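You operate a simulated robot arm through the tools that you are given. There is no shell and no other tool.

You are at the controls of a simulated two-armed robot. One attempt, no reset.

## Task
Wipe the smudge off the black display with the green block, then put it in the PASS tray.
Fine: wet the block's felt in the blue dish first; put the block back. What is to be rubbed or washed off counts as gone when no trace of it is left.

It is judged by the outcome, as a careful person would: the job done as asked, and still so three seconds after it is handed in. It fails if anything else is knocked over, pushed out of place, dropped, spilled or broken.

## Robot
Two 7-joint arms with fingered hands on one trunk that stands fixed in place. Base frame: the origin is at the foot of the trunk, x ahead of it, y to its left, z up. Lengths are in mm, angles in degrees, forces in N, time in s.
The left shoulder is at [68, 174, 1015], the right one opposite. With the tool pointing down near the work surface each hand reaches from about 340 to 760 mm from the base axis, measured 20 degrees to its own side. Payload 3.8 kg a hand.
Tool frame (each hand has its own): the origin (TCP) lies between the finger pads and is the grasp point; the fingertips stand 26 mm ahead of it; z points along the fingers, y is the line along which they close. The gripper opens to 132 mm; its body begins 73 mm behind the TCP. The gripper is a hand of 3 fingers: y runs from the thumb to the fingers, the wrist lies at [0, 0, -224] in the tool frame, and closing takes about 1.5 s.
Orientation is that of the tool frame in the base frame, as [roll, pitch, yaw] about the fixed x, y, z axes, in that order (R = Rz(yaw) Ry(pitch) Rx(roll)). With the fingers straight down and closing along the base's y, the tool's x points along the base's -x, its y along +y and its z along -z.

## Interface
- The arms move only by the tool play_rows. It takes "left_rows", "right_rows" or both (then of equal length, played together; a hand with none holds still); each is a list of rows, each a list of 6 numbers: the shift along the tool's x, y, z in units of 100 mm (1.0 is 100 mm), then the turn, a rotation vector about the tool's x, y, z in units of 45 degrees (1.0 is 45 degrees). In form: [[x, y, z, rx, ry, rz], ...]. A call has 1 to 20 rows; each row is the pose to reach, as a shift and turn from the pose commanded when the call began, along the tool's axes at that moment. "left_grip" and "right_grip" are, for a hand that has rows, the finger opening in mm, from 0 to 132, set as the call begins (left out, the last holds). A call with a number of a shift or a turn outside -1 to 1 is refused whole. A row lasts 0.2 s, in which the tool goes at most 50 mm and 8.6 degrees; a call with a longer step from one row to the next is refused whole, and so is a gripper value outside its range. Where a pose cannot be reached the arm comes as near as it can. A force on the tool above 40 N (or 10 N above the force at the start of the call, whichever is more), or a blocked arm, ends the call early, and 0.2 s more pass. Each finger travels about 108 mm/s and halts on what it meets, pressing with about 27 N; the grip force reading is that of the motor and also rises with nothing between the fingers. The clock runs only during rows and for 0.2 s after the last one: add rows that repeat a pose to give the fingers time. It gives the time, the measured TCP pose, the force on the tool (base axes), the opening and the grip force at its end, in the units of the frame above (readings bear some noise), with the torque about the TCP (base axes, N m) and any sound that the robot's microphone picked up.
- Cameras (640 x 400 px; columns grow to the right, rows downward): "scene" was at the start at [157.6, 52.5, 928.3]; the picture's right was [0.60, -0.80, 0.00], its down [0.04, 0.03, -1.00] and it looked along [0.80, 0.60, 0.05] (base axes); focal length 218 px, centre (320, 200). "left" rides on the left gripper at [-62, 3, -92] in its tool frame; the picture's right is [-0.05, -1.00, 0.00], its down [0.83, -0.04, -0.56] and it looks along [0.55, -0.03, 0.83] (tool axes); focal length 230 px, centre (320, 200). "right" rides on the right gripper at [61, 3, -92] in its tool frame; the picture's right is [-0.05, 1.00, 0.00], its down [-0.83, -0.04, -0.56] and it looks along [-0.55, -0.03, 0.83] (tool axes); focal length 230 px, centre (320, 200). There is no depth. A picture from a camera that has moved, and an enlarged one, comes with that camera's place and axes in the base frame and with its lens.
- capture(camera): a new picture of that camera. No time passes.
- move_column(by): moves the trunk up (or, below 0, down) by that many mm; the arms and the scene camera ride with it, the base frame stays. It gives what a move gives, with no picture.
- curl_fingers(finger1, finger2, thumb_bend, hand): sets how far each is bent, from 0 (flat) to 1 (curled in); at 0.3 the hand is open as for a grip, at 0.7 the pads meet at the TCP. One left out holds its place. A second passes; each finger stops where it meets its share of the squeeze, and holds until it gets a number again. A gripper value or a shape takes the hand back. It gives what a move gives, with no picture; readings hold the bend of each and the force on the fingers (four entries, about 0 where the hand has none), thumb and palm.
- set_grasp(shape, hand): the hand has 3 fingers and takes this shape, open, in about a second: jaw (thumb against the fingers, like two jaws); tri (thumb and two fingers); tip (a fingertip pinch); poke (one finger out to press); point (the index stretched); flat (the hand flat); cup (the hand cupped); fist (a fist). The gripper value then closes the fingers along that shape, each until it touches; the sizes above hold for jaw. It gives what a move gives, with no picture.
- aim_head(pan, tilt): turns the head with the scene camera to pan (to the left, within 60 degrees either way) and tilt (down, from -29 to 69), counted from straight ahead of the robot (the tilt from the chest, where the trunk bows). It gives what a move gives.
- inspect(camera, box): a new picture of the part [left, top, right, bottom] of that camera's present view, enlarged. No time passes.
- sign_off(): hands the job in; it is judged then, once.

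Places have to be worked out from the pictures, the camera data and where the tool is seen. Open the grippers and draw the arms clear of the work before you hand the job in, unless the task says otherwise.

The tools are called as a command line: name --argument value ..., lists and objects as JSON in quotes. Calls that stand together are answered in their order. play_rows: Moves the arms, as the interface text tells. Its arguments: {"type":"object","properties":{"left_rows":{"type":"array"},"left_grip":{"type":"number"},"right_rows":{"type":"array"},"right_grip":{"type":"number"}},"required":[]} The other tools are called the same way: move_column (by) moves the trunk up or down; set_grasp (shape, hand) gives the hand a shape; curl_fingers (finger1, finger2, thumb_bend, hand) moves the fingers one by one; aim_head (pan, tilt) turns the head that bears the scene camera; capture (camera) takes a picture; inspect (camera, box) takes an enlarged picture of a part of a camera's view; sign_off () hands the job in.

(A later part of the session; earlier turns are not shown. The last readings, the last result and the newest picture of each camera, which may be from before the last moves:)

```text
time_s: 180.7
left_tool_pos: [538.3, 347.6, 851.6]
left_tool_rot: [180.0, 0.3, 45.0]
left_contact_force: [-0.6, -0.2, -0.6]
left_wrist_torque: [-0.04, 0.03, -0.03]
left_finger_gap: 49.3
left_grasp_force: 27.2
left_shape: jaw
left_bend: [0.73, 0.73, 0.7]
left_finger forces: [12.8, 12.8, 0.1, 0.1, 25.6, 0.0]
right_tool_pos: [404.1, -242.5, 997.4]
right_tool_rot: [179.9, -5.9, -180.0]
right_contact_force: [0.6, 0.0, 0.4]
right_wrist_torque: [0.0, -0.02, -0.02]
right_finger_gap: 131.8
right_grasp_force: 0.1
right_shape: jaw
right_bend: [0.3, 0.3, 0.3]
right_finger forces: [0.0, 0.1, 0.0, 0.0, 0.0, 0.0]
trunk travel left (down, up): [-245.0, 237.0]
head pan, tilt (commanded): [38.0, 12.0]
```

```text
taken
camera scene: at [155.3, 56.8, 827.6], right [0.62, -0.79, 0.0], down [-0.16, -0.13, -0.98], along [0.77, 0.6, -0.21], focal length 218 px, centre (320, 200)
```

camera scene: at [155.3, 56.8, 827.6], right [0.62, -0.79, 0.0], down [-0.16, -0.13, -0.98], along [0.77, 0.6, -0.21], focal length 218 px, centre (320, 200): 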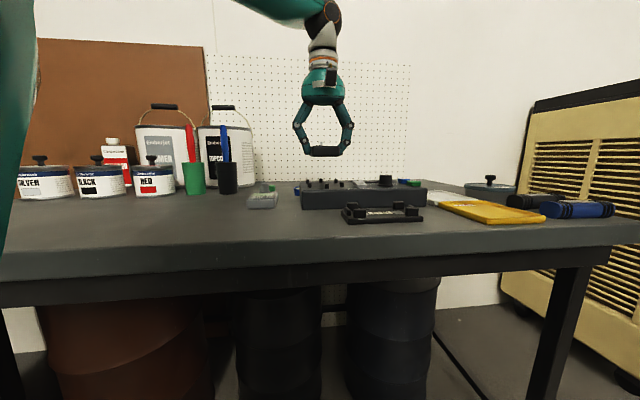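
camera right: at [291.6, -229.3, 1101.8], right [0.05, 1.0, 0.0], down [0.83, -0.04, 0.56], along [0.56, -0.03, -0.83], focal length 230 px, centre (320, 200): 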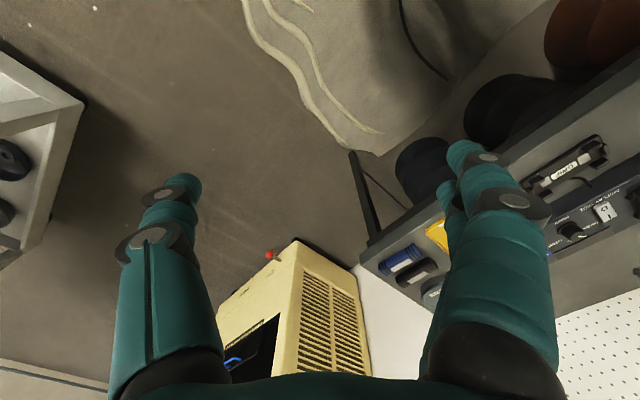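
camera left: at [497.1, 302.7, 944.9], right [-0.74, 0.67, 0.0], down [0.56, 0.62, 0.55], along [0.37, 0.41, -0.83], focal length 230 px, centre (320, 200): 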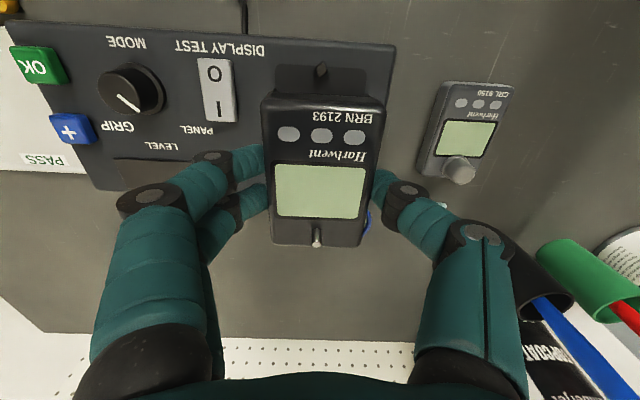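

The unit hangs level in the grip, and the nest's pegs are empty below. I carry it to the free bench area in front (about (400, 315)).

play_rows --left_rows '[[-0.15, -0.09, 0, 0, 0, 0], [-0.3, -0.19, 0, 0, 0, 0], [-0.45, -0.28, 0, 0, 0, 0], [-0.61, -0.38, 0, 0, 0, 0]]'

play_rows --left_rows '[[-0.15, -0.09, 0, 0, 0, 0], [-0.3, -0.19, 0, 0, 0, 0], [-0.45, -0.28, 0, 0, 0, 0], [-0.61, -0.38, 0, 0, 0, 0]]'

play_rows --left_rows '[[0, 0, 0, 0, 0, 0.16], [0, 0, 0, 0, 0, 0.32], [0, 0, 0, 0, 0, 0.48], [0, 0, 0, 0, 0, 0.64], [0, 0, 0, 0, 0, 0.8], [0, 0, 0, 0, 0, 0.967]]'

play_rows --left_rows '[[0, 0, 0, 0, 0, 0.16], [0, 0, 0, 0, 0, 0.32], [0, 0, 0, 0, 0, 0.48], [0, 0, 0, 0, 0, 0.64], [0, 0, 0, 0, 0, 0.8], [0, 0, 0, 0, 0, 0.967]]'

capture --camera "left"

capture --camera "scene"

```text
time_s: 181.7
left_tool_pos: [470.8, 328.4, 849.9]
left_tool_rot: [180.0, 0.2, 45.1]
left_contact_force: [0.2, 0.7, -0.7]
left_wrist_torque: [0.0, 0.01, 0.0]
left_finger_gap: 49.5
left_grasp_force: 26.7
left_shape: jaw
left_bend: [0.73, 0.73, 0.7]
left_finger forces: [12.8, 12.9, 0.0, 0.1, 25.7, 0.1]
right_tool_pos: [404.3, -241.5, 998.8]
right_tool_rot: [179.9, -5.8, -180.0]
right_contact_force: [-0.8, -0.2, 0.7]
right_wrist_torque: [-0.02, 0.0, 0.0]
right_finger_gap: 131.8
right_grasp_force: 0.1
right_shape: jaw
right_bend: [0.3, 0.3, 0.3]
right_finger forces: [0.1, 0.0, 0.0, 0.0, 0.0, 0.0]
trunk travel left (down, up): [-245.0, 237.0]
head pan, tilt (commanded): [38.0, 12.0]
```

```text
time_s: 182.7
left_tool_pos: [400.5, 315.2, 852.0]
left_tool_rot: [-179.9, 0.3, 44.9]
left_contact_force: [1.0, -0.1, -1.4]
left_wrist_torque: [-0.02, 0.01, -0.02]
left_finger_gap: 49.3
left_grasp_force: 27.1
left_shape: jaw
left_bend: [0.73, 0.73, 0.7]
left_finger forces: [12.8, 12.8, 0.1, 0.0, 25.7, 0.1]
right_tool_pos: [404.3, -241.6, 999.2]
right_tool_rot: [179.9, -5.8, -180.0]
right_contact_force: [-0.2, 0.7, -0.5]
right_wrist_torque: [-0.01, 0.01, -0.01]
right_finger_gap: 131.7
right_grasp_force: 0.1
right_shape: jaw
right_bend: [0.3, 0.3, 0.3]
right_finger forces: [0.0, 0.1, 0.0, 0.1, 0.0, 0.0]
trunk travel left (down, up): [-245.0, 237.0]
head pan, tilt (commanded): [38.0, 12.0]
```

```text
time_s: 184.1
left_tool_pos: [400.3, 314.1, 852.0]
left_tool_rot: [179.7, 0.3, 1.3]
left_contact_force: [0.1, -0.2, -1.3]
left_wrist_torque: [-0.01, -0.02, 0.02]
left_finger_gap: 49.6
left_grasp_force: 26.4
left_shape: jaw
left_bend: [0.73, 0.73, 0.7]
left_finger forces: [12.8, 12.9, 0.1, 0.1, 25.7, 0.0]
right_tool_pos: [404.5, -242.9, 997.7]
right_tool_rot: [179.8, -5.9, -179.9]
right_contact_force: [0.6, -0.3, 0.3]
right_wrist_torque: [0.01, -0.03, -0.01]
right_finger_gap: 131.9
right_grasp_force: 0.1
right_shape: jaw
right_bend: [0.3, 0.3, 0.3]
right_finger forces: [0.1, 0.0, 0.0, 0.1, 0.1, 0.0]
trunk travel left (down, up): [-245.0, 237.0]
head pan, tilt (commanded): [38.0, 12.0]
```

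```text
time_s: 185.5
left_tool_pos: [399.3, 314.2, 851.1]
left_tool_rot: [179.7, -0.1, -42.1]
left_contact_force: [0.8, 0.0, -1.2]
left_wrist_torque: [0.01, -0.02, 0.0]
left_finger_gap: 49.2
left_grasp_force: 26.9
left_shape: jaw
left_bend: [0.73, 0.73, 0.7]
left_finger forces: [12.9, 12.9, 0.1, 0.0, 25.7, 0.0]
right_tool_pos: [404.8, -242.2, 998.0]
right_tool_rot: [179.9, -6.0, 180.0]
right_contact_force: [0.2, 0.4, 0.4]
right_wrist_torque: [0.0, 0.0, 0.01]
right_finger_gap: 131.9
right_grasp_force: 0.1
right_shape: jaw
right_bend: [0.3, 0.3, 0.3]
right_finger forces: [0.1, 0.0, 0.0, 0.0, 0.1, 0.1]
trunk travel left (down, up): [-245.0, 237.0]
head pan, tilt (commanded): [38.0, 12.0]
```

```text
taken
camera left: at [350.9, 353.8, 943.2], right [0.63, 0.78, -0.01], down [0.65, -0.52, 0.55], along [0.43, -0.35, -0.83], focal length 230 px, centre (320, 200)
```

left: 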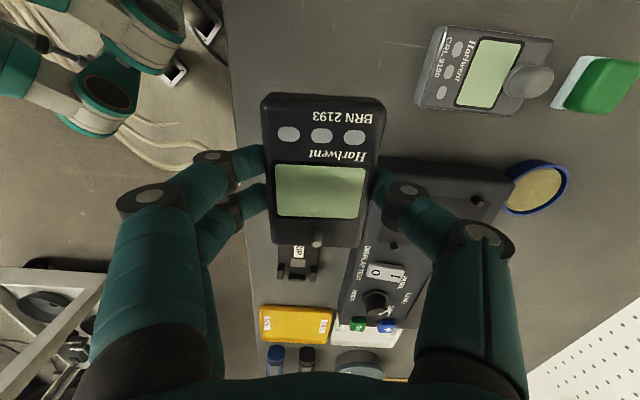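

```text
taken
camera scene: at [155.3, 56.8, 827.6], right [0.62, -0.79, 0.0], down [-0.16, -0.13, -0.98], along [0.77, 0.6, -0.21], focal length 218 px, centre (320, 200)
```

scene: 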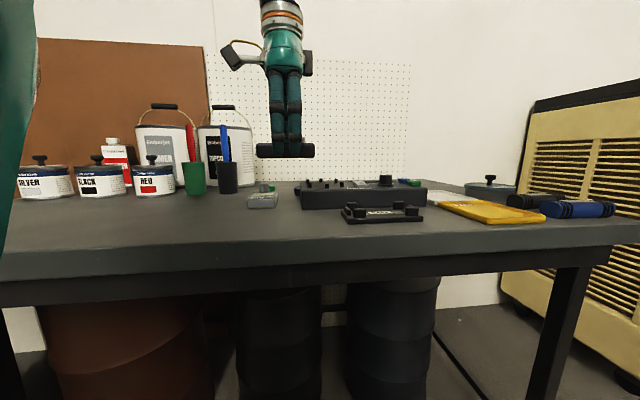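

It is turned lengthwise over clear bench, with the cradle, fixture and edge all well off. I lower it 92 mm toward the bench.

play_rows --left_rows '[[0, 0, 0.25, 0, 0, 0], [0, 0, 0.5, 0, 0, 0], [0, 0, 0.7, 0, 0, 0], [0, 0, 0.85, 0, 0, 0], [0, 0, 0.92, 0, 0, 0]]'

capture --camera "left"

inspect --camera "scene" --box '[220, 120, 420, 250]'

```text
time_s: 186.7
left_tool_pos: [401.1, 312.5, 758.8]
left_tool_rot: [179.6, 0.0, -41.9]
left_contact_force: [0.4, -0.1, -0.8]
left_wrist_torque: [0.0, -0.06, 0.01]
left_finger_gap: 49.4
left_grasp_force: 26.9
left_shape: jaw
left_bend: [0.73, 0.73, 0.7]
left_finger forces: [12.8, 12.8, 0.0, 0.1, 25.6, 0.1]
right_tool_pos: [404.1, -242.8, 998.9]
right_tool_rot: [179.9, -5.9, -180.0]
right_contact_force: [0.9, -0.7, -0.1]
right_wrist_torque: [0.01, -0.02, -0.02]
right_finger_gap: 131.9
right_grasp_force: 0.0
right_shape: jaw
right_bend: [0.3, 0.3, 0.3]
right_finger forces: [0.1, 0.1, 0.1, 0.0, 0.1, 0.0]
trunk travel left (down, up): [-245.0, 237.0]
head pan, tilt (commanded): [38.0, 12.0]
```

```text
taken
camera left: at [352.7, 353.6, 851.3], right [0.63, 0.78, -0.01], down [0.65, -0.52, 0.55], along [0.43, -0.35, -0.83], focal length 230 px, centre (320, 200)
```

left: 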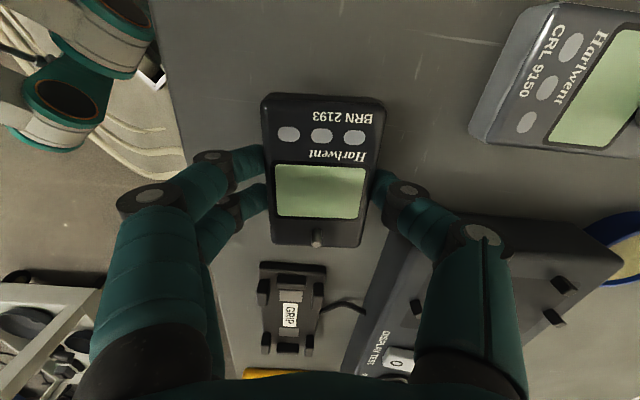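

```text
3.08 times, centred on (320, 185) of scene
camera zoom: at [155.3, 56.8, 827.6], right [0.62, -0.79, 0.0], down [-0.16, -0.13, -0.98], along [0.77, 0.6, -0.21], focal length 670 px, centre (320, 246)
```

zoom: 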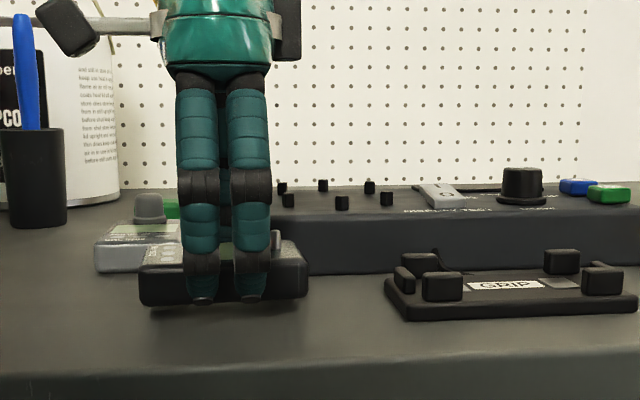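

About 6 mm to go. I lower in small steps watching the force.

play_rows --left_rows '[[0, 0, 0.015, 0, 0, 0], [0, 0, 0.03, 0, 0, 0], [0, 0, 0.045, 0, 0, 0]]'

play_rows --left_rows '[[0, 0, 0.008, 0, 0, 0], [0, 0, 0.015, 0, 0, 0]]'

```text
time_s: 187.5
left_tool_pos: [400.5, 314.0, 753.4]
left_tool_rot: [179.7, 0.0, -42.1]
left_contact_force: [-0.2, -0.6, -2.4]
left_wrist_torque: [-0.01, 0.01, -0.01]
left_finger_gap: 49.3
left_grasp_force: 26.8
left_shape: jaw
left_bend: [0.73, 0.73, 0.7]
left_finger forces: [12.9, 12.8, 0.0, 0.0, 25.6, 0.0]
right_tool_pos: [404.6, -243.0, 998.2]
right_tool_rot: [179.9, -5.9, 180.0]
right_contact_force: [0.2, -0.7, 0.1]
right_wrist_torque: [0.0, -0.01, 0.02]
right_finger_gap: 131.7
right_grasp_force: 0.1
right_shape: jaw
right_bend: [0.3, 0.3, 0.3]
right_finger forces: [0.0, 0.0, 0.0, 0.0, 0.1, 0.0]
trunk travel left (down, up): [-245.0, 237.0]
head pan, tilt (commanded): [38.0, 12.0]
```

```text
time_s: 188.1
left_tool_pos: [400.4, 314.2, 752.8]
left_tool_rot: [179.7, 0.1, -41.9]
left_contact_force: [0.5, 0.2, -0.5]
left_wrist_torque: [0.01, 0.0, 0.04]
left_finger_gap: 49.3
left_grasp_force: 26.9
left_shape: jaw
left_bend: [0.73, 0.73, 0.7]
left_finger forces: [12.9, 12.7, 0.0, 0.0, 25.5, 0.0]
right_tool_pos: [405.3, -243.0, 998.8]
right_tool_rot: [179.9, -5.8, 180.0]
right_contact_force: [-0.4, -0.6, 0.1]
right_wrist_torque: [-0.02, 0.01, 0.01]
right_finger_gap: 131.6
right_grasp_force: 0.0
right_shape: jaw
right_bend: [0.3, 0.3, 0.3]
right_finger forces: [0.0, 0.1, 0.0, 0.0, 0.0, 0.1]
trunk travel left (down, up): [-245.0, 237.0]
head pan, tilt (commanded): [38.0, 12.0]
```

Weight readings hover near −1 N, with no clear contact yet. I step down a bit more.

play_rows --left_rows '[[0, 0, 0.008, 0, 0, 0], [0, 0, 0.015, 0, 0, 0]]'

```text
time_s: 188.7
left_tool_pos: [400.7, 312.9, 750.5]
left_tool_rot: [179.7, 0.0, -41.9]
left_contact_force: [0.1, 0.0, -1.2]
left_wrist_torque: [0.0, -0.03, -0.01]
left_finger_gap: 49.3
left_grasp_force: 27.2
left_shape: jaw
left_bend: [0.73, 0.73, 0.7]
left_finger forces: [12.8, 12.8, 0.0, 0.0, 25.6, 0.1]
right_tool_pos: [404.9, -243.8, 998.4]
right_tool_rot: [179.9, -5.9, 180.0]
right_contact_force: [-0.3, 0.5, -0.4]
right_wrist_torque: [-0.02, 0.01, -0.02]
right_finger_gap: 131.7
right_grasp_force: 0.1
right_shape: jaw
right_bend: [0.3, 0.3, 0.3]
right_finger forces: [0.0, 0.0, 0.0, 0.1, 0.0, 0.1]
trunk travel left (down, up): [-245.0, 237.0]
head pan, tilt (commanded): [38.0, 12.0]
```

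Still free. I continue in 1 mm steps; the fingertips are about 4 mm above the bench.

play_rows --left_rows '[[0, 0, 0.005, 0, 0, 0], [0, 0, 0.01, 0, 0, 0]]'

inspect --camera "scene" --box '[240, 170, 340, 230]'

```text
time_s: 189.3
left_tool_pos: [400.4, 313.4, 750.1]
left_tool_rot: [179.8, -0.1, -42.0]
left_contact_force: [-0.1, 0.6, -1.4]
left_wrist_torque: [-0.01, 0.01, 0.02]
left_finger_gap: 49.4
left_grasp_force: 27.6
left_shape: jaw
left_bend: [0.73, 0.73, 0.7]
left_finger forces: [12.9, 12.9, 0.1, 0.0, 25.6, 0.0]
right_tool_pos: [404.7, -241.9, 998.8]
right_tool_rot: [179.8, -5.9, -180.0]
right_contact_force: [-0.6, 0.0, -0.4]
right_wrist_torque: [0.03, 0.01, 0.0]
right_finger_gap: 131.9
right_grasp_force: 0.0
right_shape: jaw
right_bend: [0.3, 0.3, 0.3]
right_finger forces: [0.0, 0.1, 0.1, 0.1, 0.0, 0.1]
trunk travel left (down, up): [-245.0, 237.0]
head pan, tilt (commanded): [38.0, 12.0]
```

```text
6.40 times, centred on (290, 200) of scene
camera zoom: at [155.3, 56.8, 827.6], right [0.62, -0.79, 0.0], down [-0.16, -0.13, -0.98], along [0.77, 0.6, -0.21], focal length 1393 px, centre (512, 200)
```

zoom: 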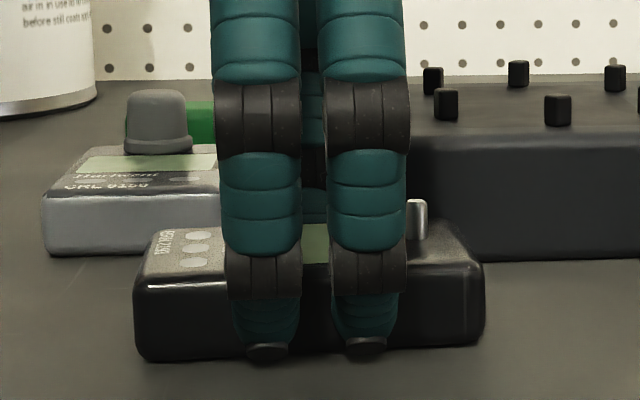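

There is a thin shadow gap under the unit. I keep stepping down until it touches.

play_rows --left_rows '[[0, 0, 0.005, 0, 0, 0], [0, 0, 0.01, 0, 0, 0]]'

play_rows --left_rows '[[0, 0, 0.005, 0, 0, 0], [0, 0, 0.01, 0, 0, 0]]'

```text
time_s: 189.9
left_tool_pos: [400.8, 313.9, 749.7]
left_tool_rot: [179.7, 0.0, -42.0]
left_contact_force: [-1.3, 0.2, 4.5]
left_wrist_torque: [0.04, 0.01, -0.01]
left_finger_gap: 49.3
left_grasp_force: 27.5
left_shape: jaw
left_bend: [0.73, 0.73, 0.7]
left_finger forces: [13.4, 13.3, 0.1, 0.1, 26.0, 0.0]
right_tool_pos: [404.5, -243.5, 997.3]
right_tool_rot: [179.9, -5.8, 179.9]
right_contact_force: [0.5, 0.3, 0.1]
right_wrist_torque: [-0.01, 0.01, 0.03]
right_finger_gap: 131.9
right_grasp_force: 0.0
right_shape: jaw
right_bend: [0.3, 0.3, 0.3]
right_finger forces: [0.1, 0.0, 0.0, 0.0, 0.0, 0.0]
trunk travel left (down, up): [-245.0, 237.0]
head pan, tilt (commanded): [38.0, 12.0]
```

```text
time_s: 190.5
left_tool_pos: [400.1, 313.2, 747.9]
left_tool_rot: [179.9, -0.1, -42.0]
left_contact_force: [-1.8, 4.3, 18.0]
left_wrist_torque: [0.09, 0.02, 0.02]
left_finger_gap: 49.2
left_grasp_force: 27.0
left_shape: jaw
left_bend: [0.74, 0.74, 0.7]
left_finger forces: [14.1, 13.7, 0.0, 0.1, 29.4, 0.0]
right_tool_pos: [403.8, -242.8, 998.7]
right_tool_rot: [179.8, -5.9, -180.0]
right_contact_force: [-0.4, 0.2, -0.2]
right_wrist_torque: [-0.02, 0.02, -0.02]
right_finger_gap: 132.1
right_grasp_force: 0.0
right_shape: jaw
right_bend: [0.3, 0.3, 0.3]
right_finger forces: [0.1, 0.0, 0.0, 0.1, 0.0, 0.0]
trunk travel left (down, up): [-245.0, 237.0]
head pan, tilt (commanded): [38.0, 12.0]
```

It is on the bench (pressed a bit to 18 N). I ease up 1 mm and open the fingers.

play_rows --left_rows '[[0, 0, -0.01, 0, 0, 0], [0, 0, -0.012, 0, 0, 0]]'

play_rows --left_rows '[[0, 0, 0, 0, 0, 0], [0, 0, 0, 0, 0, 0], [0, 0, 0, 0, 0, 0], [0, 0, 0, 0, 0, 0]]' --left_grip 84

capture --camera "left"

```text
time_s: 191.1
left_tool_pos: [400.1, 313.0, 748.8]
left_tool_rot: [179.7, 0.0, -41.9]
left_contact_force: [2.3, 3.7, 7.5]
left_wrist_torque: [0.14, -0.05, -0.04]
left_finger_gap: 49.5
left_grasp_force: 26.6
left_shape: jaw
left_bend: [0.74, 0.74, 0.7]
left_finger forces: [13.2, 12.8, 0.1, 0.0, 29.2, 0.0]
right_tool_pos: [404.3, -242.5, 998.8]
right_tool_rot: [180.0, -5.9, 180.0]
right_contact_force: [0.8, -0.3, 0.2]
right_wrist_torque: [-0.04, 0.0, 0.0]
right_finger_gap: 131.8
right_grasp_force: 0.0
right_shape: jaw
right_bend: [0.3, 0.3, 0.3]
right_finger forces: [0.0, 0.0, 0.1, 0.0, 0.1, 0.0]
trunk travel left (down, up): [-245.0, 237.0]
head pan, tilt (commanded): [38.0, 12.0]
```

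```text
time_s: 192.1
left_tool_pos: [399.2, 312.0, 750.0]
left_tool_rot: [179.7, 0.0, -42.1]
left_contact_force: [0.7, -0.5, -0.3]
left_wrist_torque: [-0.03, 0.01, -0.01]
left_finger_gap: 83.7
left_grasp_force: 0.0
left_shape: jaw
left_bend: [0.71, 0.71, 0.69]
left_finger forces: [0.0, 0.0, 0.1, 0.1, 0.0, 0.0]
right_tool_pos: [404.3, -242.8, 998.3]
right_tool_rot: [179.9, -5.7, -180.0]
right_contact_force: [0.1, -0.4, 0.3]
right_wrist_torque: [0.02, -0.01, 0.03]
right_finger_gap: 132.0
right_grasp_force: 0.0
right_shape: jaw
right_bend: [0.3, 0.3, 0.3]
right_finger forces: [0.0, 0.0, 0.0, 0.0, 0.1, 0.1]
trunk travel left (down, up): [-245.0, 237.0]
head pan, tilt (commanded): [38.0, 12.0]
```

```text
taken
camera left: at [351.6, 353.3, 841.5], right [0.63, 0.78, -0.01], down [0.65, -0.52, 0.55], along [0.43, -0.35, -0.83], focal length 230 px, centre (320, 200)
```

left: 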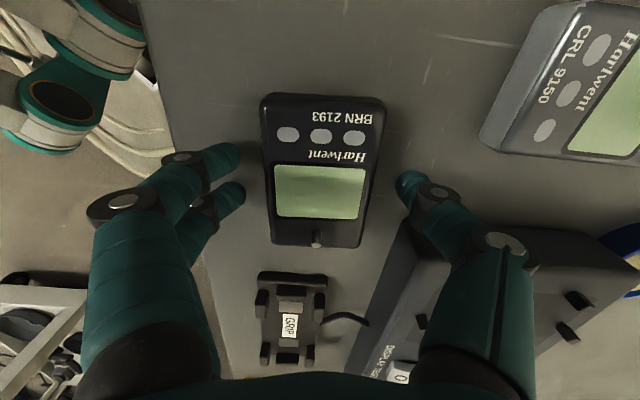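

The unit rests on the bench, lengthwise. I raise the hand 70 mm and tilt it forward 33° about its closing axis for the regrip.

play_rows --left_rows '[[0, 0, -0.2, 0, 0, 0], [0, 0, -0.4, 0, 0, 0], [0, 0, -0.6, 0, 0, 0], [0, 0, -0.75, 0, 0, 0]]'

play_rows --left_rows '[[-0.07, 0, 0, 0, 0.147, 0], [-0.14, 0, 0, 0, 0.293, 0], [-0.21, 0, 0, 0, 0.44, 0], [-0.28, 0, 0, 0, 0.587, 0], [-0.35, 0, 0, 0, 0.733, 0]]'

capture --camera "left"

capture --camera "scene"

```text
time_s: 193.1
left_tool_pos: [401.0, 316.3, 825.0]
left_tool_rot: [179.8, -0.1, -42.0]
left_contact_force: [-0.7, -0.1, 0.1]
left_wrist_torque: [0.03, 0.0, 0.0]
left_finger_gap: 83.5
left_grasp_force: 0.1
left_shape: jaw
left_bend: [0.71, 0.71, 0.69]
left_finger forces: [0.0, 0.0, 0.1, 0.1, 0.1, 0.0]
right_tool_pos: [404.8, -242.4, 998.1]
right_tool_rot: [179.9, -5.7, 180.0]
right_contact_force: [0.9, 0.7, -0.3]
right_wrist_torque: [0.01, 0.02, -0.01]
right_finger_gap: 132.0
right_grasp_force: 0.0
right_shape: jaw
right_bend: [0.3, 0.3, 0.3]
right_finger forces: [0.0, 0.0, 0.1, 0.0, 0.0, 0.0]
trunk travel left (down, up): [-245.0, 237.0]
head pan, tilt (commanded): [38.0, 12.0]
```

```text
time_s: 194.3
left_tool_pos: [372.1, 337.0, 825.2]
left_tool_rot: [179.6, -33.1, -41.9]
left_contact_force: [0.3, 0.0, 0.1]
left_wrist_torque: [-0.01, 0.03, 0.0]
left_finger_gap: 83.8
left_grasp_force: 0.1
left_shape: jaw
left_bend: [0.71, 0.71, 0.69]
left_finger forces: [0.0, 0.0, 0.0, 0.0, 0.0, 0.0]
right_tool_pos: [403.7, -242.6, 998.2]
right_tool_rot: [179.9, -5.8, 180.0]
right_contact_force: [-0.3, -0.6, 0.1]
right_wrist_torque: [0.05, 0.03, 0.0]
right_finger_gap: 131.9
right_grasp_force: 0.0
right_shape: jaw
right_bend: [0.3, 0.3, 0.3]
right_finger forces: [0.1, 0.1, 0.1, 0.0, 0.0, 0.0]
trunk travel left (down, up): [-245.0, 237.0]
head pan, tilt (commanded): [38.0, 12.0]
```

```text
taken
camera left: at [293.7, 403.7, 869.0], right [0.64, 0.77, -0.03], down [0.32, -0.23, 0.92], along [0.7, -0.59, -0.39], focal length 230 px, centre (320, 200)
```

left: 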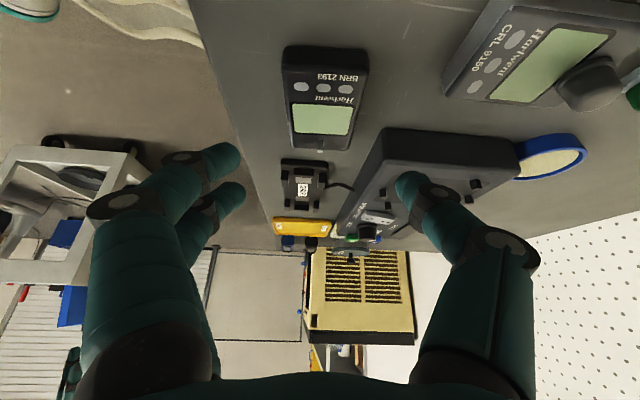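

```text
taken
camera scene: at [155.2, 56.9, 827.6], right [0.62, -0.79, 0.0], down [-0.16, -0.13, -0.98], along [0.77, 0.6, -0.21], focal length 218 px, centre (320, 200)
```

scene: 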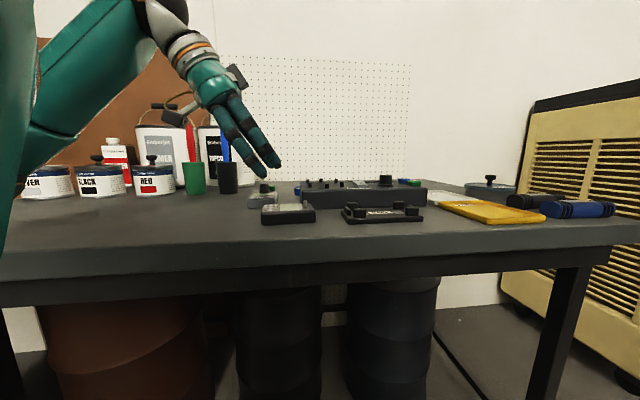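

The tilted posture works. I zoom on the unit to locate its edges for the regrip.

inspect --camera "left" --box '[265, 30, 385, 160]'

```text
3.08 times, centred on (325, 95) of left
camera zoom: at [293.7, 403.7, 869.0], right [0.64, 0.77, -0.03], down [0.32, -0.23, 0.92], along [0.7, -0.59, -0.39], focal length 708 px, centre (305, 523)
```

zoom: 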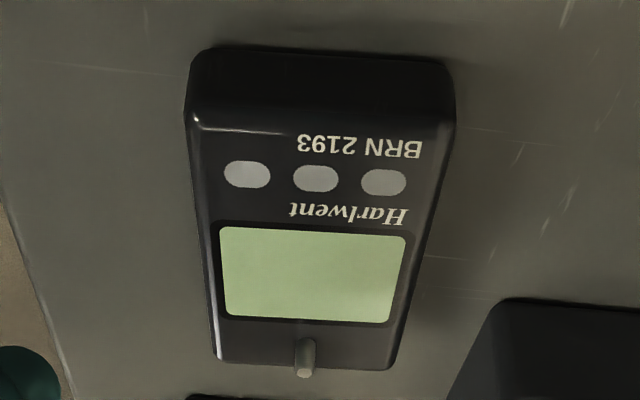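

The unit's centre is at (400, 313.5), with its axis matching the hand's heading. I descend along the tilt, stopping 8 mm above grip height.

play_rows --left_rows '[[-0.08, -0.003, 0.13, 0, 0, 0], [-0.16, -0.006, 0.26, 0, 0, 0], [-0.24, -0.009, 0.39, 0, 0, 0], [-0.31, -0.011, 0.5, 0, 0, 0], [-0.365, -0.011, 0.585, 0, 0, 0]]'

capture --camera "left"

inspect --camera "scene" --box '[220, 130, 360, 230]'

```text
time_s: 195.5
left_tool_pos: [375.2, 337.3, 755.6]
left_tool_rot: [179.7, -33.0, -41.8]
left_contact_force: [0.4, 0.0, -0.1]
left_wrist_torque: [0.0, -0.01, 0.0]
left_finger_gap: 83.6
left_grasp_force: 0.0
left_shape: jaw
left_bend: [0.71, 0.71, 0.69]
left_finger forces: [0.1, 0.1, 0.1, 0.0, 0.0, 0.0]
right_tool_pos: [404.8, -243.4, 998.4]
right_tool_rot: [179.9, -5.8, -180.0]
right_contact_force: [0.9, -0.1, 0.1]
right_wrist_torque: [0.0, -0.02, 0.0]
right_finger_gap: 131.8
right_grasp_force: 0.0
right_shape: jaw
right_bend: [0.3, 0.3, 0.3]
right_finger forces: [0.0, 0.0, 0.0, 0.1, 0.0, 0.0]
trunk travel left (down, up): [-245.0, 237.0]
head pan, tilt (commanded): [38.0, 12.0]
```

```text
taken
camera left: at [296.2, 404.6, 800.5], right [0.64, 0.77, -0.03], down [0.33, -0.23, 0.92], along [0.7, -0.59, -0.4], focal length 230 px, centre (320, 200)
```

left: 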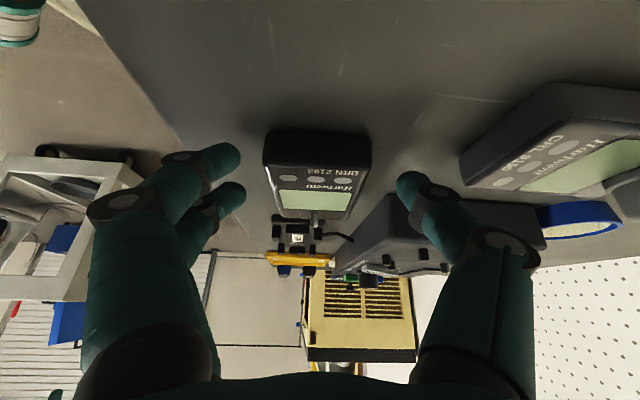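

```text
4.00 times, centred on (290, 180) of scene
camera zoom: at [155.2, 56.8, 827.6], right [0.62, -0.79, 0.0], down [-0.16, -0.13, -0.98], along [0.77, 0.6, -0.21], focal length 871 px, centre (440, 280)
```

zoom: 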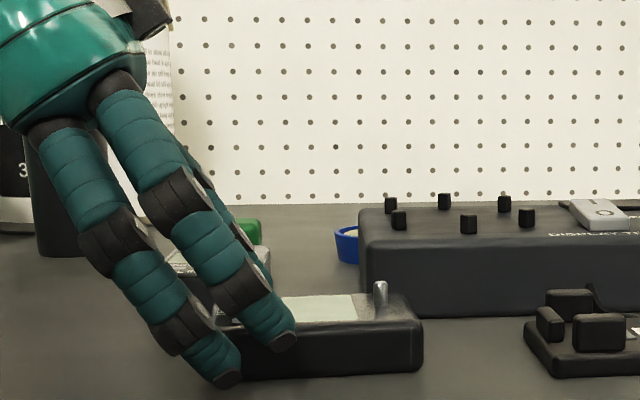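

The side view shows both fingers well placed along the unit's side. I lower the last 7 mm, leaving about 3 mm under the lower fingertip.

play_rows --left_rows '[[-0.02, 0, 0.03, 0, 0, 0], [-0.038, 0, 0.059, 0, 0, 0]]'

inspect --camera "scene" --box '[240, 170, 320, 230]'

```text
time_s: 196.1
left_tool_pos: [375.9, 336.4, 750.6]
left_tool_rot: [179.8, -33.1, -41.9]
left_contact_force: [-1.5, 2.1, 12.1]
left_wrist_torque: [-0.45, 0.5, -0.12]
left_finger_gap: 83.0
left_grasp_force: 0.0
left_shape: jaw
left_bend: [0.72, 0.71, 0.69]
left_finger forces: [12.8, 0.0, 0.0, 0.0, 0.0, 0.1]
right_tool_pos: [403.8, -242.4, 998.4]
right_tool_rot: [179.9, -5.8, 180.0]
right_contact_force: [-0.3, 0.0, 0.1]
right_wrist_torque: [-0.03, 0.01, -0.03]
right_finger_gap: 131.9
right_grasp_force: 0.1
right_shape: jaw
right_bend: [0.3, 0.3, 0.3]
right_finger forces: [0.0, 0.1, 0.1, 0.0, 0.0, 0.0]
trunk travel left (down, up): [-245.0, 237.0]
head pan, tilt (commanded): [38.0, 12.0]
```

```text
6.67 times, centred on (280, 200) of scene
camera zoom: at [154.7, 56.6, 827.8], right [0.62, -0.79, 0.0], down [-0.16, -0.13, -0.98], along [0.77, 0.6, -0.21], focal length 1451 px, centre (587, 200)
```

zoom: 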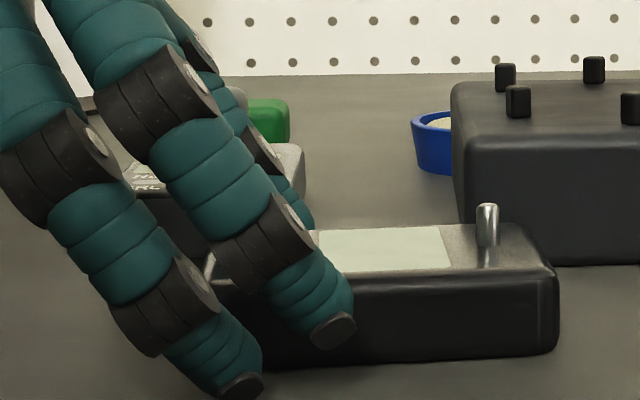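

The lower fingertip touched the bench lightly (13 N). I raise 2.5 mm; the picture shows the upper fingertip still overlapping the side by about 10 mm, so then I close.

play_rows --left_rows '[[0.007, 0, -0.01, 0, 0, 0], [0.016, 0, -0.025, 0, 0, 0]]'

play_rows --left_rows '[[0, 0, 0, 0, 0, 0], [0, 0, 0, 0, 0, 0], [0, 0, 0, 0, 0, 0], [0, 0, 0, 0, 0, 0], [0, 0, 0, 0, 0, 0], [0, 0, 0, 0, 0, 0]]' --left_grip 35

inspect --camera "scene" --box '[240, 170, 320, 230]'

capture --camera "left"

```text
time_s: 196.7
left_tool_pos: [375.0, 337.7, 752.0]
left_tool_rot: [179.6, -32.9, -41.8]
left_contact_force: [0.4, 0.3, 0.4]
left_wrist_torque: [-0.02, -0.01, 0.01]
left_finger_gap: 83.9
left_grasp_force: 0.1
left_shape: jaw
left_bend: [0.71, 0.71, 0.69]
left_finger forces: [0.0, 0.0, 0.0, 0.1, 0.0, 0.1]
right_tool_pos: [403.7, -241.5, 998.9]
right_tool_rot: [179.9, -5.9, -180.0]
right_contact_force: [0.4, 0.0, -0.5]
right_wrist_torque: [-0.01, -0.04, -0.01]
right_finger_gap: 131.9
right_grasp_force: 0.0
right_shape: jaw
right_bend: [0.3, 0.3, 0.3]
right_finger forces: [0.0, 0.1, 0.1, 0.0, 0.0, 0.0]
trunk travel left (down, up): [-245.0, 237.0]
head pan, tilt (commanded): [38.0, 12.0]
```

```text
time_s: 198.1
left_tool_pos: [375.5, 338.1, 751.9]
left_tool_rot: [179.7, -33.1, -41.8]
left_contact_force: [-0.6, -0.3, 0.0]
left_wrist_torque: [0.0, 0.02, -0.02]
left_finger_gap: 49.4
left_grasp_force: 27.0
left_shape: jaw
left_bend: [0.73, 0.73, 0.7]
left_finger forces: [12.3, 12.1, 0.1, 0.0, 24.4, 0.0]
right_tool_pos: [404.2, -242.4, 997.9]
right_tool_rot: [179.9, -5.9, -180.0]
right_contact_force: [-0.2, -0.1, -0.5]
right_wrist_torque: [-0.02, 0.02, 0.0]
right_finger_gap: 132.1
right_grasp_force: 0.0
right_shape: jaw
right_bend: [0.3, 0.3, 0.3]
right_finger forces: [0.0, 0.0, 0.0, 0.1, 0.0, 0.0]
trunk travel left (down, up): [-245.0, 237.0]
head pan, tilt (commanded): [38.0, 12.0]
```

```text
6.67 times, centred on (280, 200) of scene
camera zoom: at [155.2, 56.8, 827.6], right [0.62, -0.79, 0.0], down [-0.16, -0.13, -0.98], along [0.77, 0.6, -0.21], focal length 1451 px, centre (587, 200)
```

zoom: 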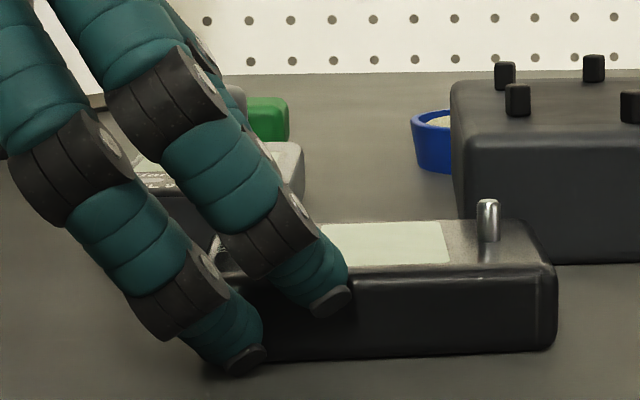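

```text
taken
camera left: at [297.2, 404.5, 796.1], right [0.64, 0.77, -0.03], down [0.33, -0.23, 0.92], along [0.7, -0.59, -0.4], focal length 230 px, centre (320, 200)
```

left: 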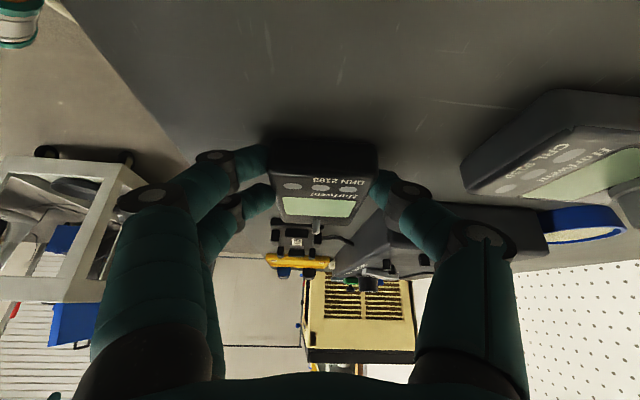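

Both fingers and the thumb press evenly (12 + 12 against 24 N). I lift 30 mm and check that the unit stays level.

play_rows --left_rows '[[0.03, 0, -0.04, 0, 0, 0], [0.07, 0, -0.11, 0, 0, 0], [0.12, 0, -0.18, 0, 0, 0], [0.164, 0, -0.251, 0, 0, 0]]'

inspect --camera "scene" --box '[230, 140, 330, 215]'

```text
time_s: 199.1
left_tool_pos: [374.8, 337.2, 780.9]
left_tool_rot: [179.6, -32.9, -41.7]
left_contact_force: [0.4, -0.2, -1.3]
left_wrist_torque: [0.03, 0.02, -0.03]
left_finger_gap: 49.8
left_grasp_force: 27.7
left_shape: jaw
left_bend: [0.73, 0.73, 0.7]
left_finger forces: [12.3, 11.5, 0.0, 0.0, 24.4, 0.0]
right_tool_pos: [404.1, -242.3, 997.6]
right_tool_rot: [179.8, -5.8, 179.9]
right_contact_force: [1.0, -0.3, 0.3]
right_wrist_torque: [-0.03, 0.02, 0.01]
right_finger_gap: 131.8
right_grasp_force: 0.1
right_shape: jaw
right_bend: [0.3, 0.3, 0.3]
right_finger forces: [0.0, 0.1, 0.0, 0.1, 0.0, 0.1]
trunk travel left (down, up): [-245.0, 237.0]
head pan, tilt (commanded): [38.0, 12.0]
```

```text
5.33 times, centred on (280, 178) of scene
camera zoom: at [155.3, 56.8, 827.6], right [0.62, -0.79, 0.0], down [-0.16, -0.13, -0.98], along [0.77, 0.6, -0.21], focal length 1161 px, centre (533, 320)
```

zoom: 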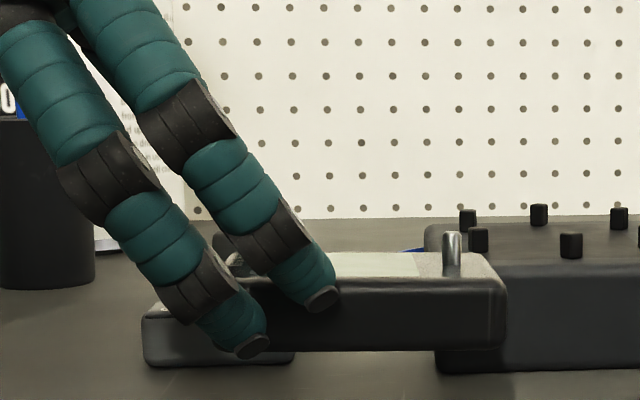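

The unit is held level. I raise it well above everything before travelling.

play_rows --left_rows '[[0.15, 0, -0.23, 0, 0, 0], [0.3, 0, -0.46, 0, 0, 0], [0.45, 0, -0.69, 0, 0, 0], [0.6, 0, -0.92, 0, 0, 0]]'

play_rows --left_rows '[[0.235, -0.06, 0.034, 0, 0, 0], [0.47, -0.12, 0.068, 0, 0, 0], [0.706, -0.18, 0.102, 0, 0, 0], [0.941, -0.237, 0.136, 0, 0, 0]]'

play_rows --left_rows '[[0.235, -0.06, 0.034, 0, 0, 0], [0.47, -0.12, 0.068, 0, 0, 0], [0.706, -0.18, 0.102, 0, 0, 0], [0.941, -0.237, 0.136, 0, 0, 0]]'

capture --camera "left"

```text
time_s: 200.1
left_tool_pos: [374.6, 339.2, 891.3]
left_tool_rot: [179.5, -33.0, -41.7]
left_contact_force: [0.3, -0.5, -1.2]
left_wrist_torque: [0.04, 0.02, 0.0]
left_finger_gap: 49.4
left_grasp_force: 26.9
left_shape: jaw
left_bend: [0.73, 0.73, 0.7]
left_finger forces: [12.5, 11.3, 0.0, 0.0, 24.4, 0.1]
right_tool_pos: [404.1, -242.9, 999.0]
right_tool_rot: [179.9, -5.8, -180.0]
right_contact_force: [0.2, -0.3, -0.1]
right_wrist_torque: [0.02, 0.0, -0.01]
right_finger_gap: 131.9
right_grasp_force: 0.2
right_shape: jaw
right_bend: [0.3, 0.3, 0.3]
right_finger forces: [0.0, 0.0, 0.1, 0.1, 0.0, 0.0]
trunk travel left (down, up): [-245.0, 237.0]
head pan, tilt (commanded): [38.0, 12.0]
```

```text
time_s: 201.1
left_tool_pos: [454.6, 297.3, 930.5]
left_tool_rot: [179.7, -33.0, -41.6]
left_contact_force: [0.4, 1.1, -1.6]
left_wrist_torque: [0.04, 0.03, 0.0]
left_finger_gap: 49.4
left_grasp_force: 26.5
left_shape: jaw
left_bend: [0.73, 0.73, 0.7]
left_finger forces: [12.4, 11.3, 0.0, 0.0, 24.4, 0.1]
right_tool_pos: [405.5, -243.1, 997.4]
right_tool_rot: [179.9, -6.0, 180.0]
right_contact_force: [0.1, 0.8, 0.2]
right_wrist_torque: [-0.01, -0.02, 0.0]
right_finger_gap: 132.0
right_grasp_force: 0.0
right_shape: jaw
right_bend: [0.3, 0.3, 0.3]
right_finger forces: [0.0, 0.0, 0.1, 0.0, 0.0, 0.0]
trunk travel left (down, up): [-245.0, 237.0]
head pan, tilt (commanded): [38.0, 12.0]
```

```text
time_s: 202.1
left_tool_pos: [537.6, 256.2, 969.6]
left_tool_rot: [179.6, -32.9, -41.8]
left_contact_force: [0.0, 0.3, -1.3]
left_wrist_torque: [0.06, 0.02, 0.01]
left_finger_gap: 49.3
left_grasp_force: 26.6
left_shape: jaw
left_bend: [0.73, 0.73, 0.7]
left_finger forces: [12.4, 11.2, 0.0, 0.0, 24.4, 0.0]
right_tool_pos: [405.3, -243.6, 997.3]
right_tool_rot: [179.9, -5.9, 180.0]
right_contact_force: [-0.5, -0.3, 0.4]
right_wrist_torque: [0.0, 0.01, -0.02]
right_finger_gap: 131.8
right_grasp_force: 0.1
right_shape: jaw
right_bend: [0.3, 0.3, 0.3]
right_finger forces: [0.1, 0.1, 0.0, 0.1, 0.1, 0.0]
trunk travel left (down, up): [-245.0, 237.0]
head pan, tilt (commanded): [38.0, 12.0]
```

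```text
taken
camera left: at [458.7, 323.6, 1013.4], right [0.64, 0.77, -0.03], down [0.33, -0.23, 0.92], along [0.7, -0.59, -0.4], focal length 230 px, centre (320, 200)
```

left: 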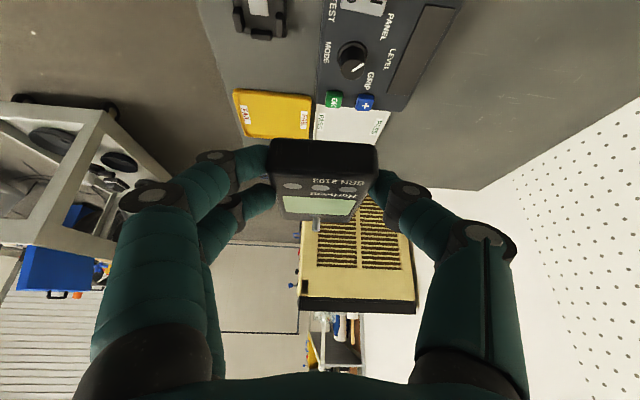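

It rides steadily. I raise 35 mm more and then lower the trunk 150 mm, which keeps the unit about 35 mm above the knob.

play_rows --left_rows '[[0.06, 0, -0.1, 0, 0, 0], [0.12, 0, -0.2, 0, 0, 0], [0.19, 0, -0.293, 0, 0, 0]]'

move_column --by -150

capture --camera "left"

```text
time_s: 202.9
left_tool_pos: [536.8, 256.5, 1005.7]
left_tool_rot: [179.6, -33.0, -41.8]
left_contact_force: [-0.6, -0.1, -0.9]
left_wrist_torque: [0.02, 0.01, 0.02]
left_finger_gap: 49.6
left_grasp_force: 27.1
left_shape: jaw
left_bend: [0.73, 0.73, 0.7]
left_finger forces: [12.4, 11.2, 0.1, 0.0, 24.5, 0.0]
right_tool_pos: [404.3, -243.4, 998.0]
right_tool_rot: [179.9, -5.8, 179.9]
right_contact_force: [0.4, 0.1, 0.3]
right_wrist_torque: [0.04, 0.02, 0.01]
right_finger_gap: 131.9
right_grasp_force: 0.1
right_shape: jaw
right_bend: [0.3, 0.3, 0.3]
right_finger forces: [0.0, 0.0, 0.0, 0.1, 0.1, 0.1]
trunk travel left (down, up): [-245.0, 237.0]
head pan, tilt (commanded): [38.0, 12.0]
```

```text
time_s: 204.7
left_tool_pos: [535.2, 256.2, 855.0]
left_tool_rot: [179.7, -33.1, -41.9]
left_contact_force: [-0.2, 0.4, -0.1]
left_wrist_torque: [0.04, 0.02, 0.02]
left_finger_gap: 49.5
left_grasp_force: 27.3
left_shape: jaw
left_bend: [0.73, 0.73, 0.7]
left_finger forces: [12.4, 11.1, 0.1, 0.1, 24.3, 0.1]
right_tool_pos: [404.3, -242.5, 849.3]
right_tool_rot: [179.8, -5.7, 179.9]
right_contact_force: [0.2, -1.7, -0.2]
right_wrist_torque: [-0.01, -0.03, -0.01]
right_finger_gap: 131.9
right_grasp_force: 0.1
right_shape: jaw
right_bend: [0.3, 0.3, 0.3]
right_finger forces: [0.1, 0.0, 0.1, 0.0, 0.1, 0.1]
trunk travel left (down, up): [-95.0, 387.0]
head pan, tilt (commanded): [38.0, 12.0]
```

```text
taken
camera left: at [457.7, 324.3, 900.0], right [0.64, 0.77, -0.03], down [0.32, -0.23, 0.92], along [0.7, -0.59, -0.4], focal length 230 px, centre (320, 200)
```

left: 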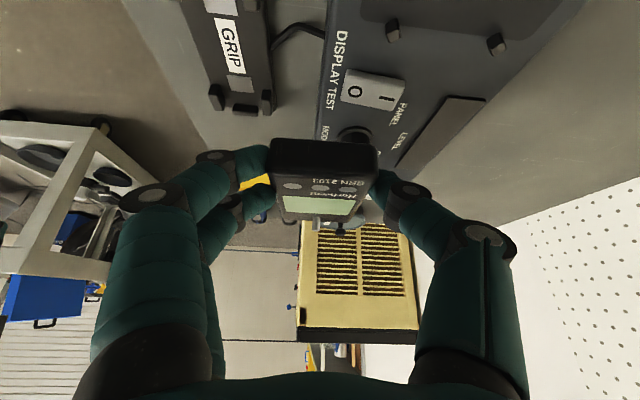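

All steady. I move out toward the tray at this height.

play_rows --left_rows '[[0.19, -0.06, 0.125, 0, 0, 0], [0.385, -0.124, 0.25, 0, 0, 0], [0.58, -0.186, 0.377, 0, 0, 0], [0.77, -0.248, 0.503, 0, 0, 0]]'

play_rows --left_rows '[[0.15, -0.045, 0.1, 0, 0, 0], [0.3, -0.09, 0.2, 0, 0, 0], [0.45, -0.14, 0.295, 0, 0, 0], [0.53, -0.17, 0.345, 0, 0, 0]]'

capture --camera "left"

```text
time_s: 205.7
left_tool_pos: [622.0, 216.1, 855.7]
left_tool_rot: [179.6, -32.9, -41.8]
left_contact_force: [0.1, -0.6, -1.2]
left_wrist_torque: [0.03, 0.05, 0.0]
left_finger_gap: 49.4
left_grasp_force: 26.7
left_shape: jaw
left_bend: [0.73, 0.73, 0.7]
left_finger forces: [12.5, 11.1, 0.1, 0.0, 24.5, 0.0]
right_tool_pos: [404.4, -242.9, 848.2]
right_tool_rot: [179.9, -6.0, 179.9]
right_contact_force: [0.3, -0.9, 0.4]
right_wrist_torque: [0.01, 0.0, -0.01]
right_finger_gap: 132.2
right_grasp_force: 0.2
right_shape: jaw
right_bend: [0.3, 0.3, 0.3]
right_finger forces: [0.0, 0.0, 0.0, 0.1, 0.0, 0.1]
trunk travel left (down, up): [-95.0, 387.0]
head pan, tilt (commanded): [38.0, 12.0]
```

```text
time_s: 206.7
left_tool_pos: [679.4, 185.0, 854.8]
left_tool_rot: [179.7, -33.0, -41.7]
left_contact_force: [0.4, 0.0, -0.4]
left_wrist_torque: [0.03, 0.02, 0.03]
left_finger_gap: 49.2
left_grasp_force: 26.8
left_shape: jaw
left_bend: [0.73, 0.73, 0.7]
left_finger forces: [12.4, 11.0, 0.1, 0.1, 24.4, 0.0]
right_tool_pos: [404.5, -243.3, 848.4]
right_tool_rot: [179.8, -5.9, -179.9]
right_contact_force: [-0.3, -0.4, 0.3]
right_wrist_torque: [0.02, 0.03, -0.03]
right_finger_gap: 132.2
right_grasp_force: 0.1
right_shape: jaw
right_bend: [0.3, 0.3, 0.3]
right_finger forces: [0.1, 0.0, 0.0, 0.1, 0.0, 0.0]
trunk travel left (down, up): [-95.0, 387.0]
head pan, tilt (commanded): [38.0, 12.0]
```

```text
taken
camera left: at [600.9, 251.7, 899.1], right [0.64, 0.77, -0.03], down [0.33, -0.23, 0.92], along [0.7, -0.59, -0.4], focal length 230 px, centre (320, 200)
```

left: 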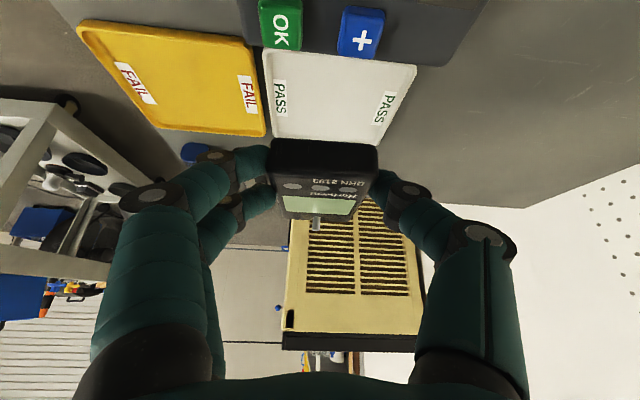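

The tray is in clear view. I zoom to fix its corners relative to the hand.

inspect --camera "left" --box '[245, 25, 435, 150]'

```text
3.20 times, centred on (340, 88) of left
camera zoom: at [600.9, 251.7, 899.1], right [0.64, 0.77, -0.03], down [0.33, -0.23, 0.92], along [0.7, -0.59, -0.4], focal length 736 px, centre (256, 560)
```

zoom: 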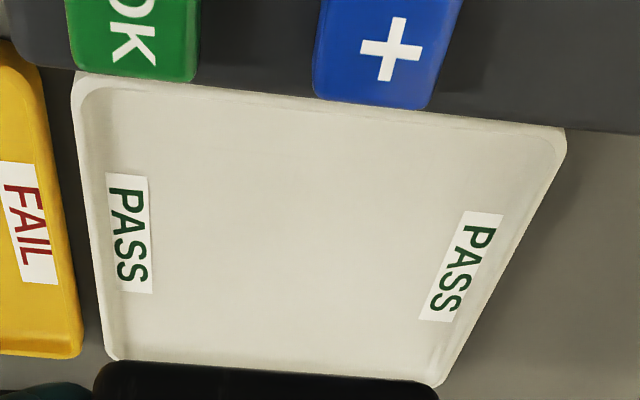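

The tray spans U 567–688 and V 366–470, with its centre at about (738, 148). I set the target so the unit's centre lands near (737, 147), and start down with the outward move, stopping about 18 mm above the tray floor.

play_rows --left_rows '[[-0.03, -0.02, 0.17, 0, 0, 0], [-0.06, -0.04, 0.34, 0, 0, 0], [-0.09, -0.06, 0.51, 0, 0, 0], [-0.12, -0.08, 0.68, 0, 0, 0], [-0.152, -0.1, 0.855, 0, 0, 0]]'

capture --camera "left"

```text
time_s: 207.9
left_tool_pos: [710.3, 169.3, 776.7]
left_tool_rot: [179.5, -33.0, -41.8]
left_contact_force: [0.6, 0.0, -1.4]
left_wrist_torque: [0.07, 0.02, -0.02]
left_finger_gap: 49.2
left_grasp_force: 26.6
left_shape: jaw
left_bend: [0.73, 0.73, 0.7]
left_finger forces: [12.3, 11.0, 0.0, 0.0, 24.4, 0.0]
right_tool_pos: [405.5, -242.1, 848.0]
right_tool_rot: [179.8, -5.9, 180.0]
right_contact_force: [-0.2, 0.1, 0.0]
right_wrist_torque: [0.01, 0.01, -0.02]
right_finger_gap: 131.7
right_grasp_force: 0.0
right_shape: jaw
right_bend: [0.3, 0.3, 0.3]
right_finger forces: [0.0, 0.1, 0.0, 0.0, 0.0, 0.0]
trunk travel left (down, up): [-95.0, 387.0]
head pan, tilt (commanded): [38.0, 12.0]
```

```text
taken
camera left: at [632.8, 236.4, 820.5], right [0.64, 0.77, -0.03], down [0.33, -0.23, 0.92], along [0.7, -0.59, -0.4], focal length 230 px, centre (320, 200)
```

left: 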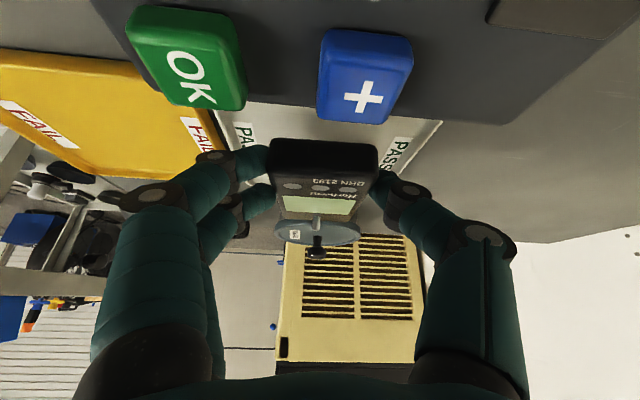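

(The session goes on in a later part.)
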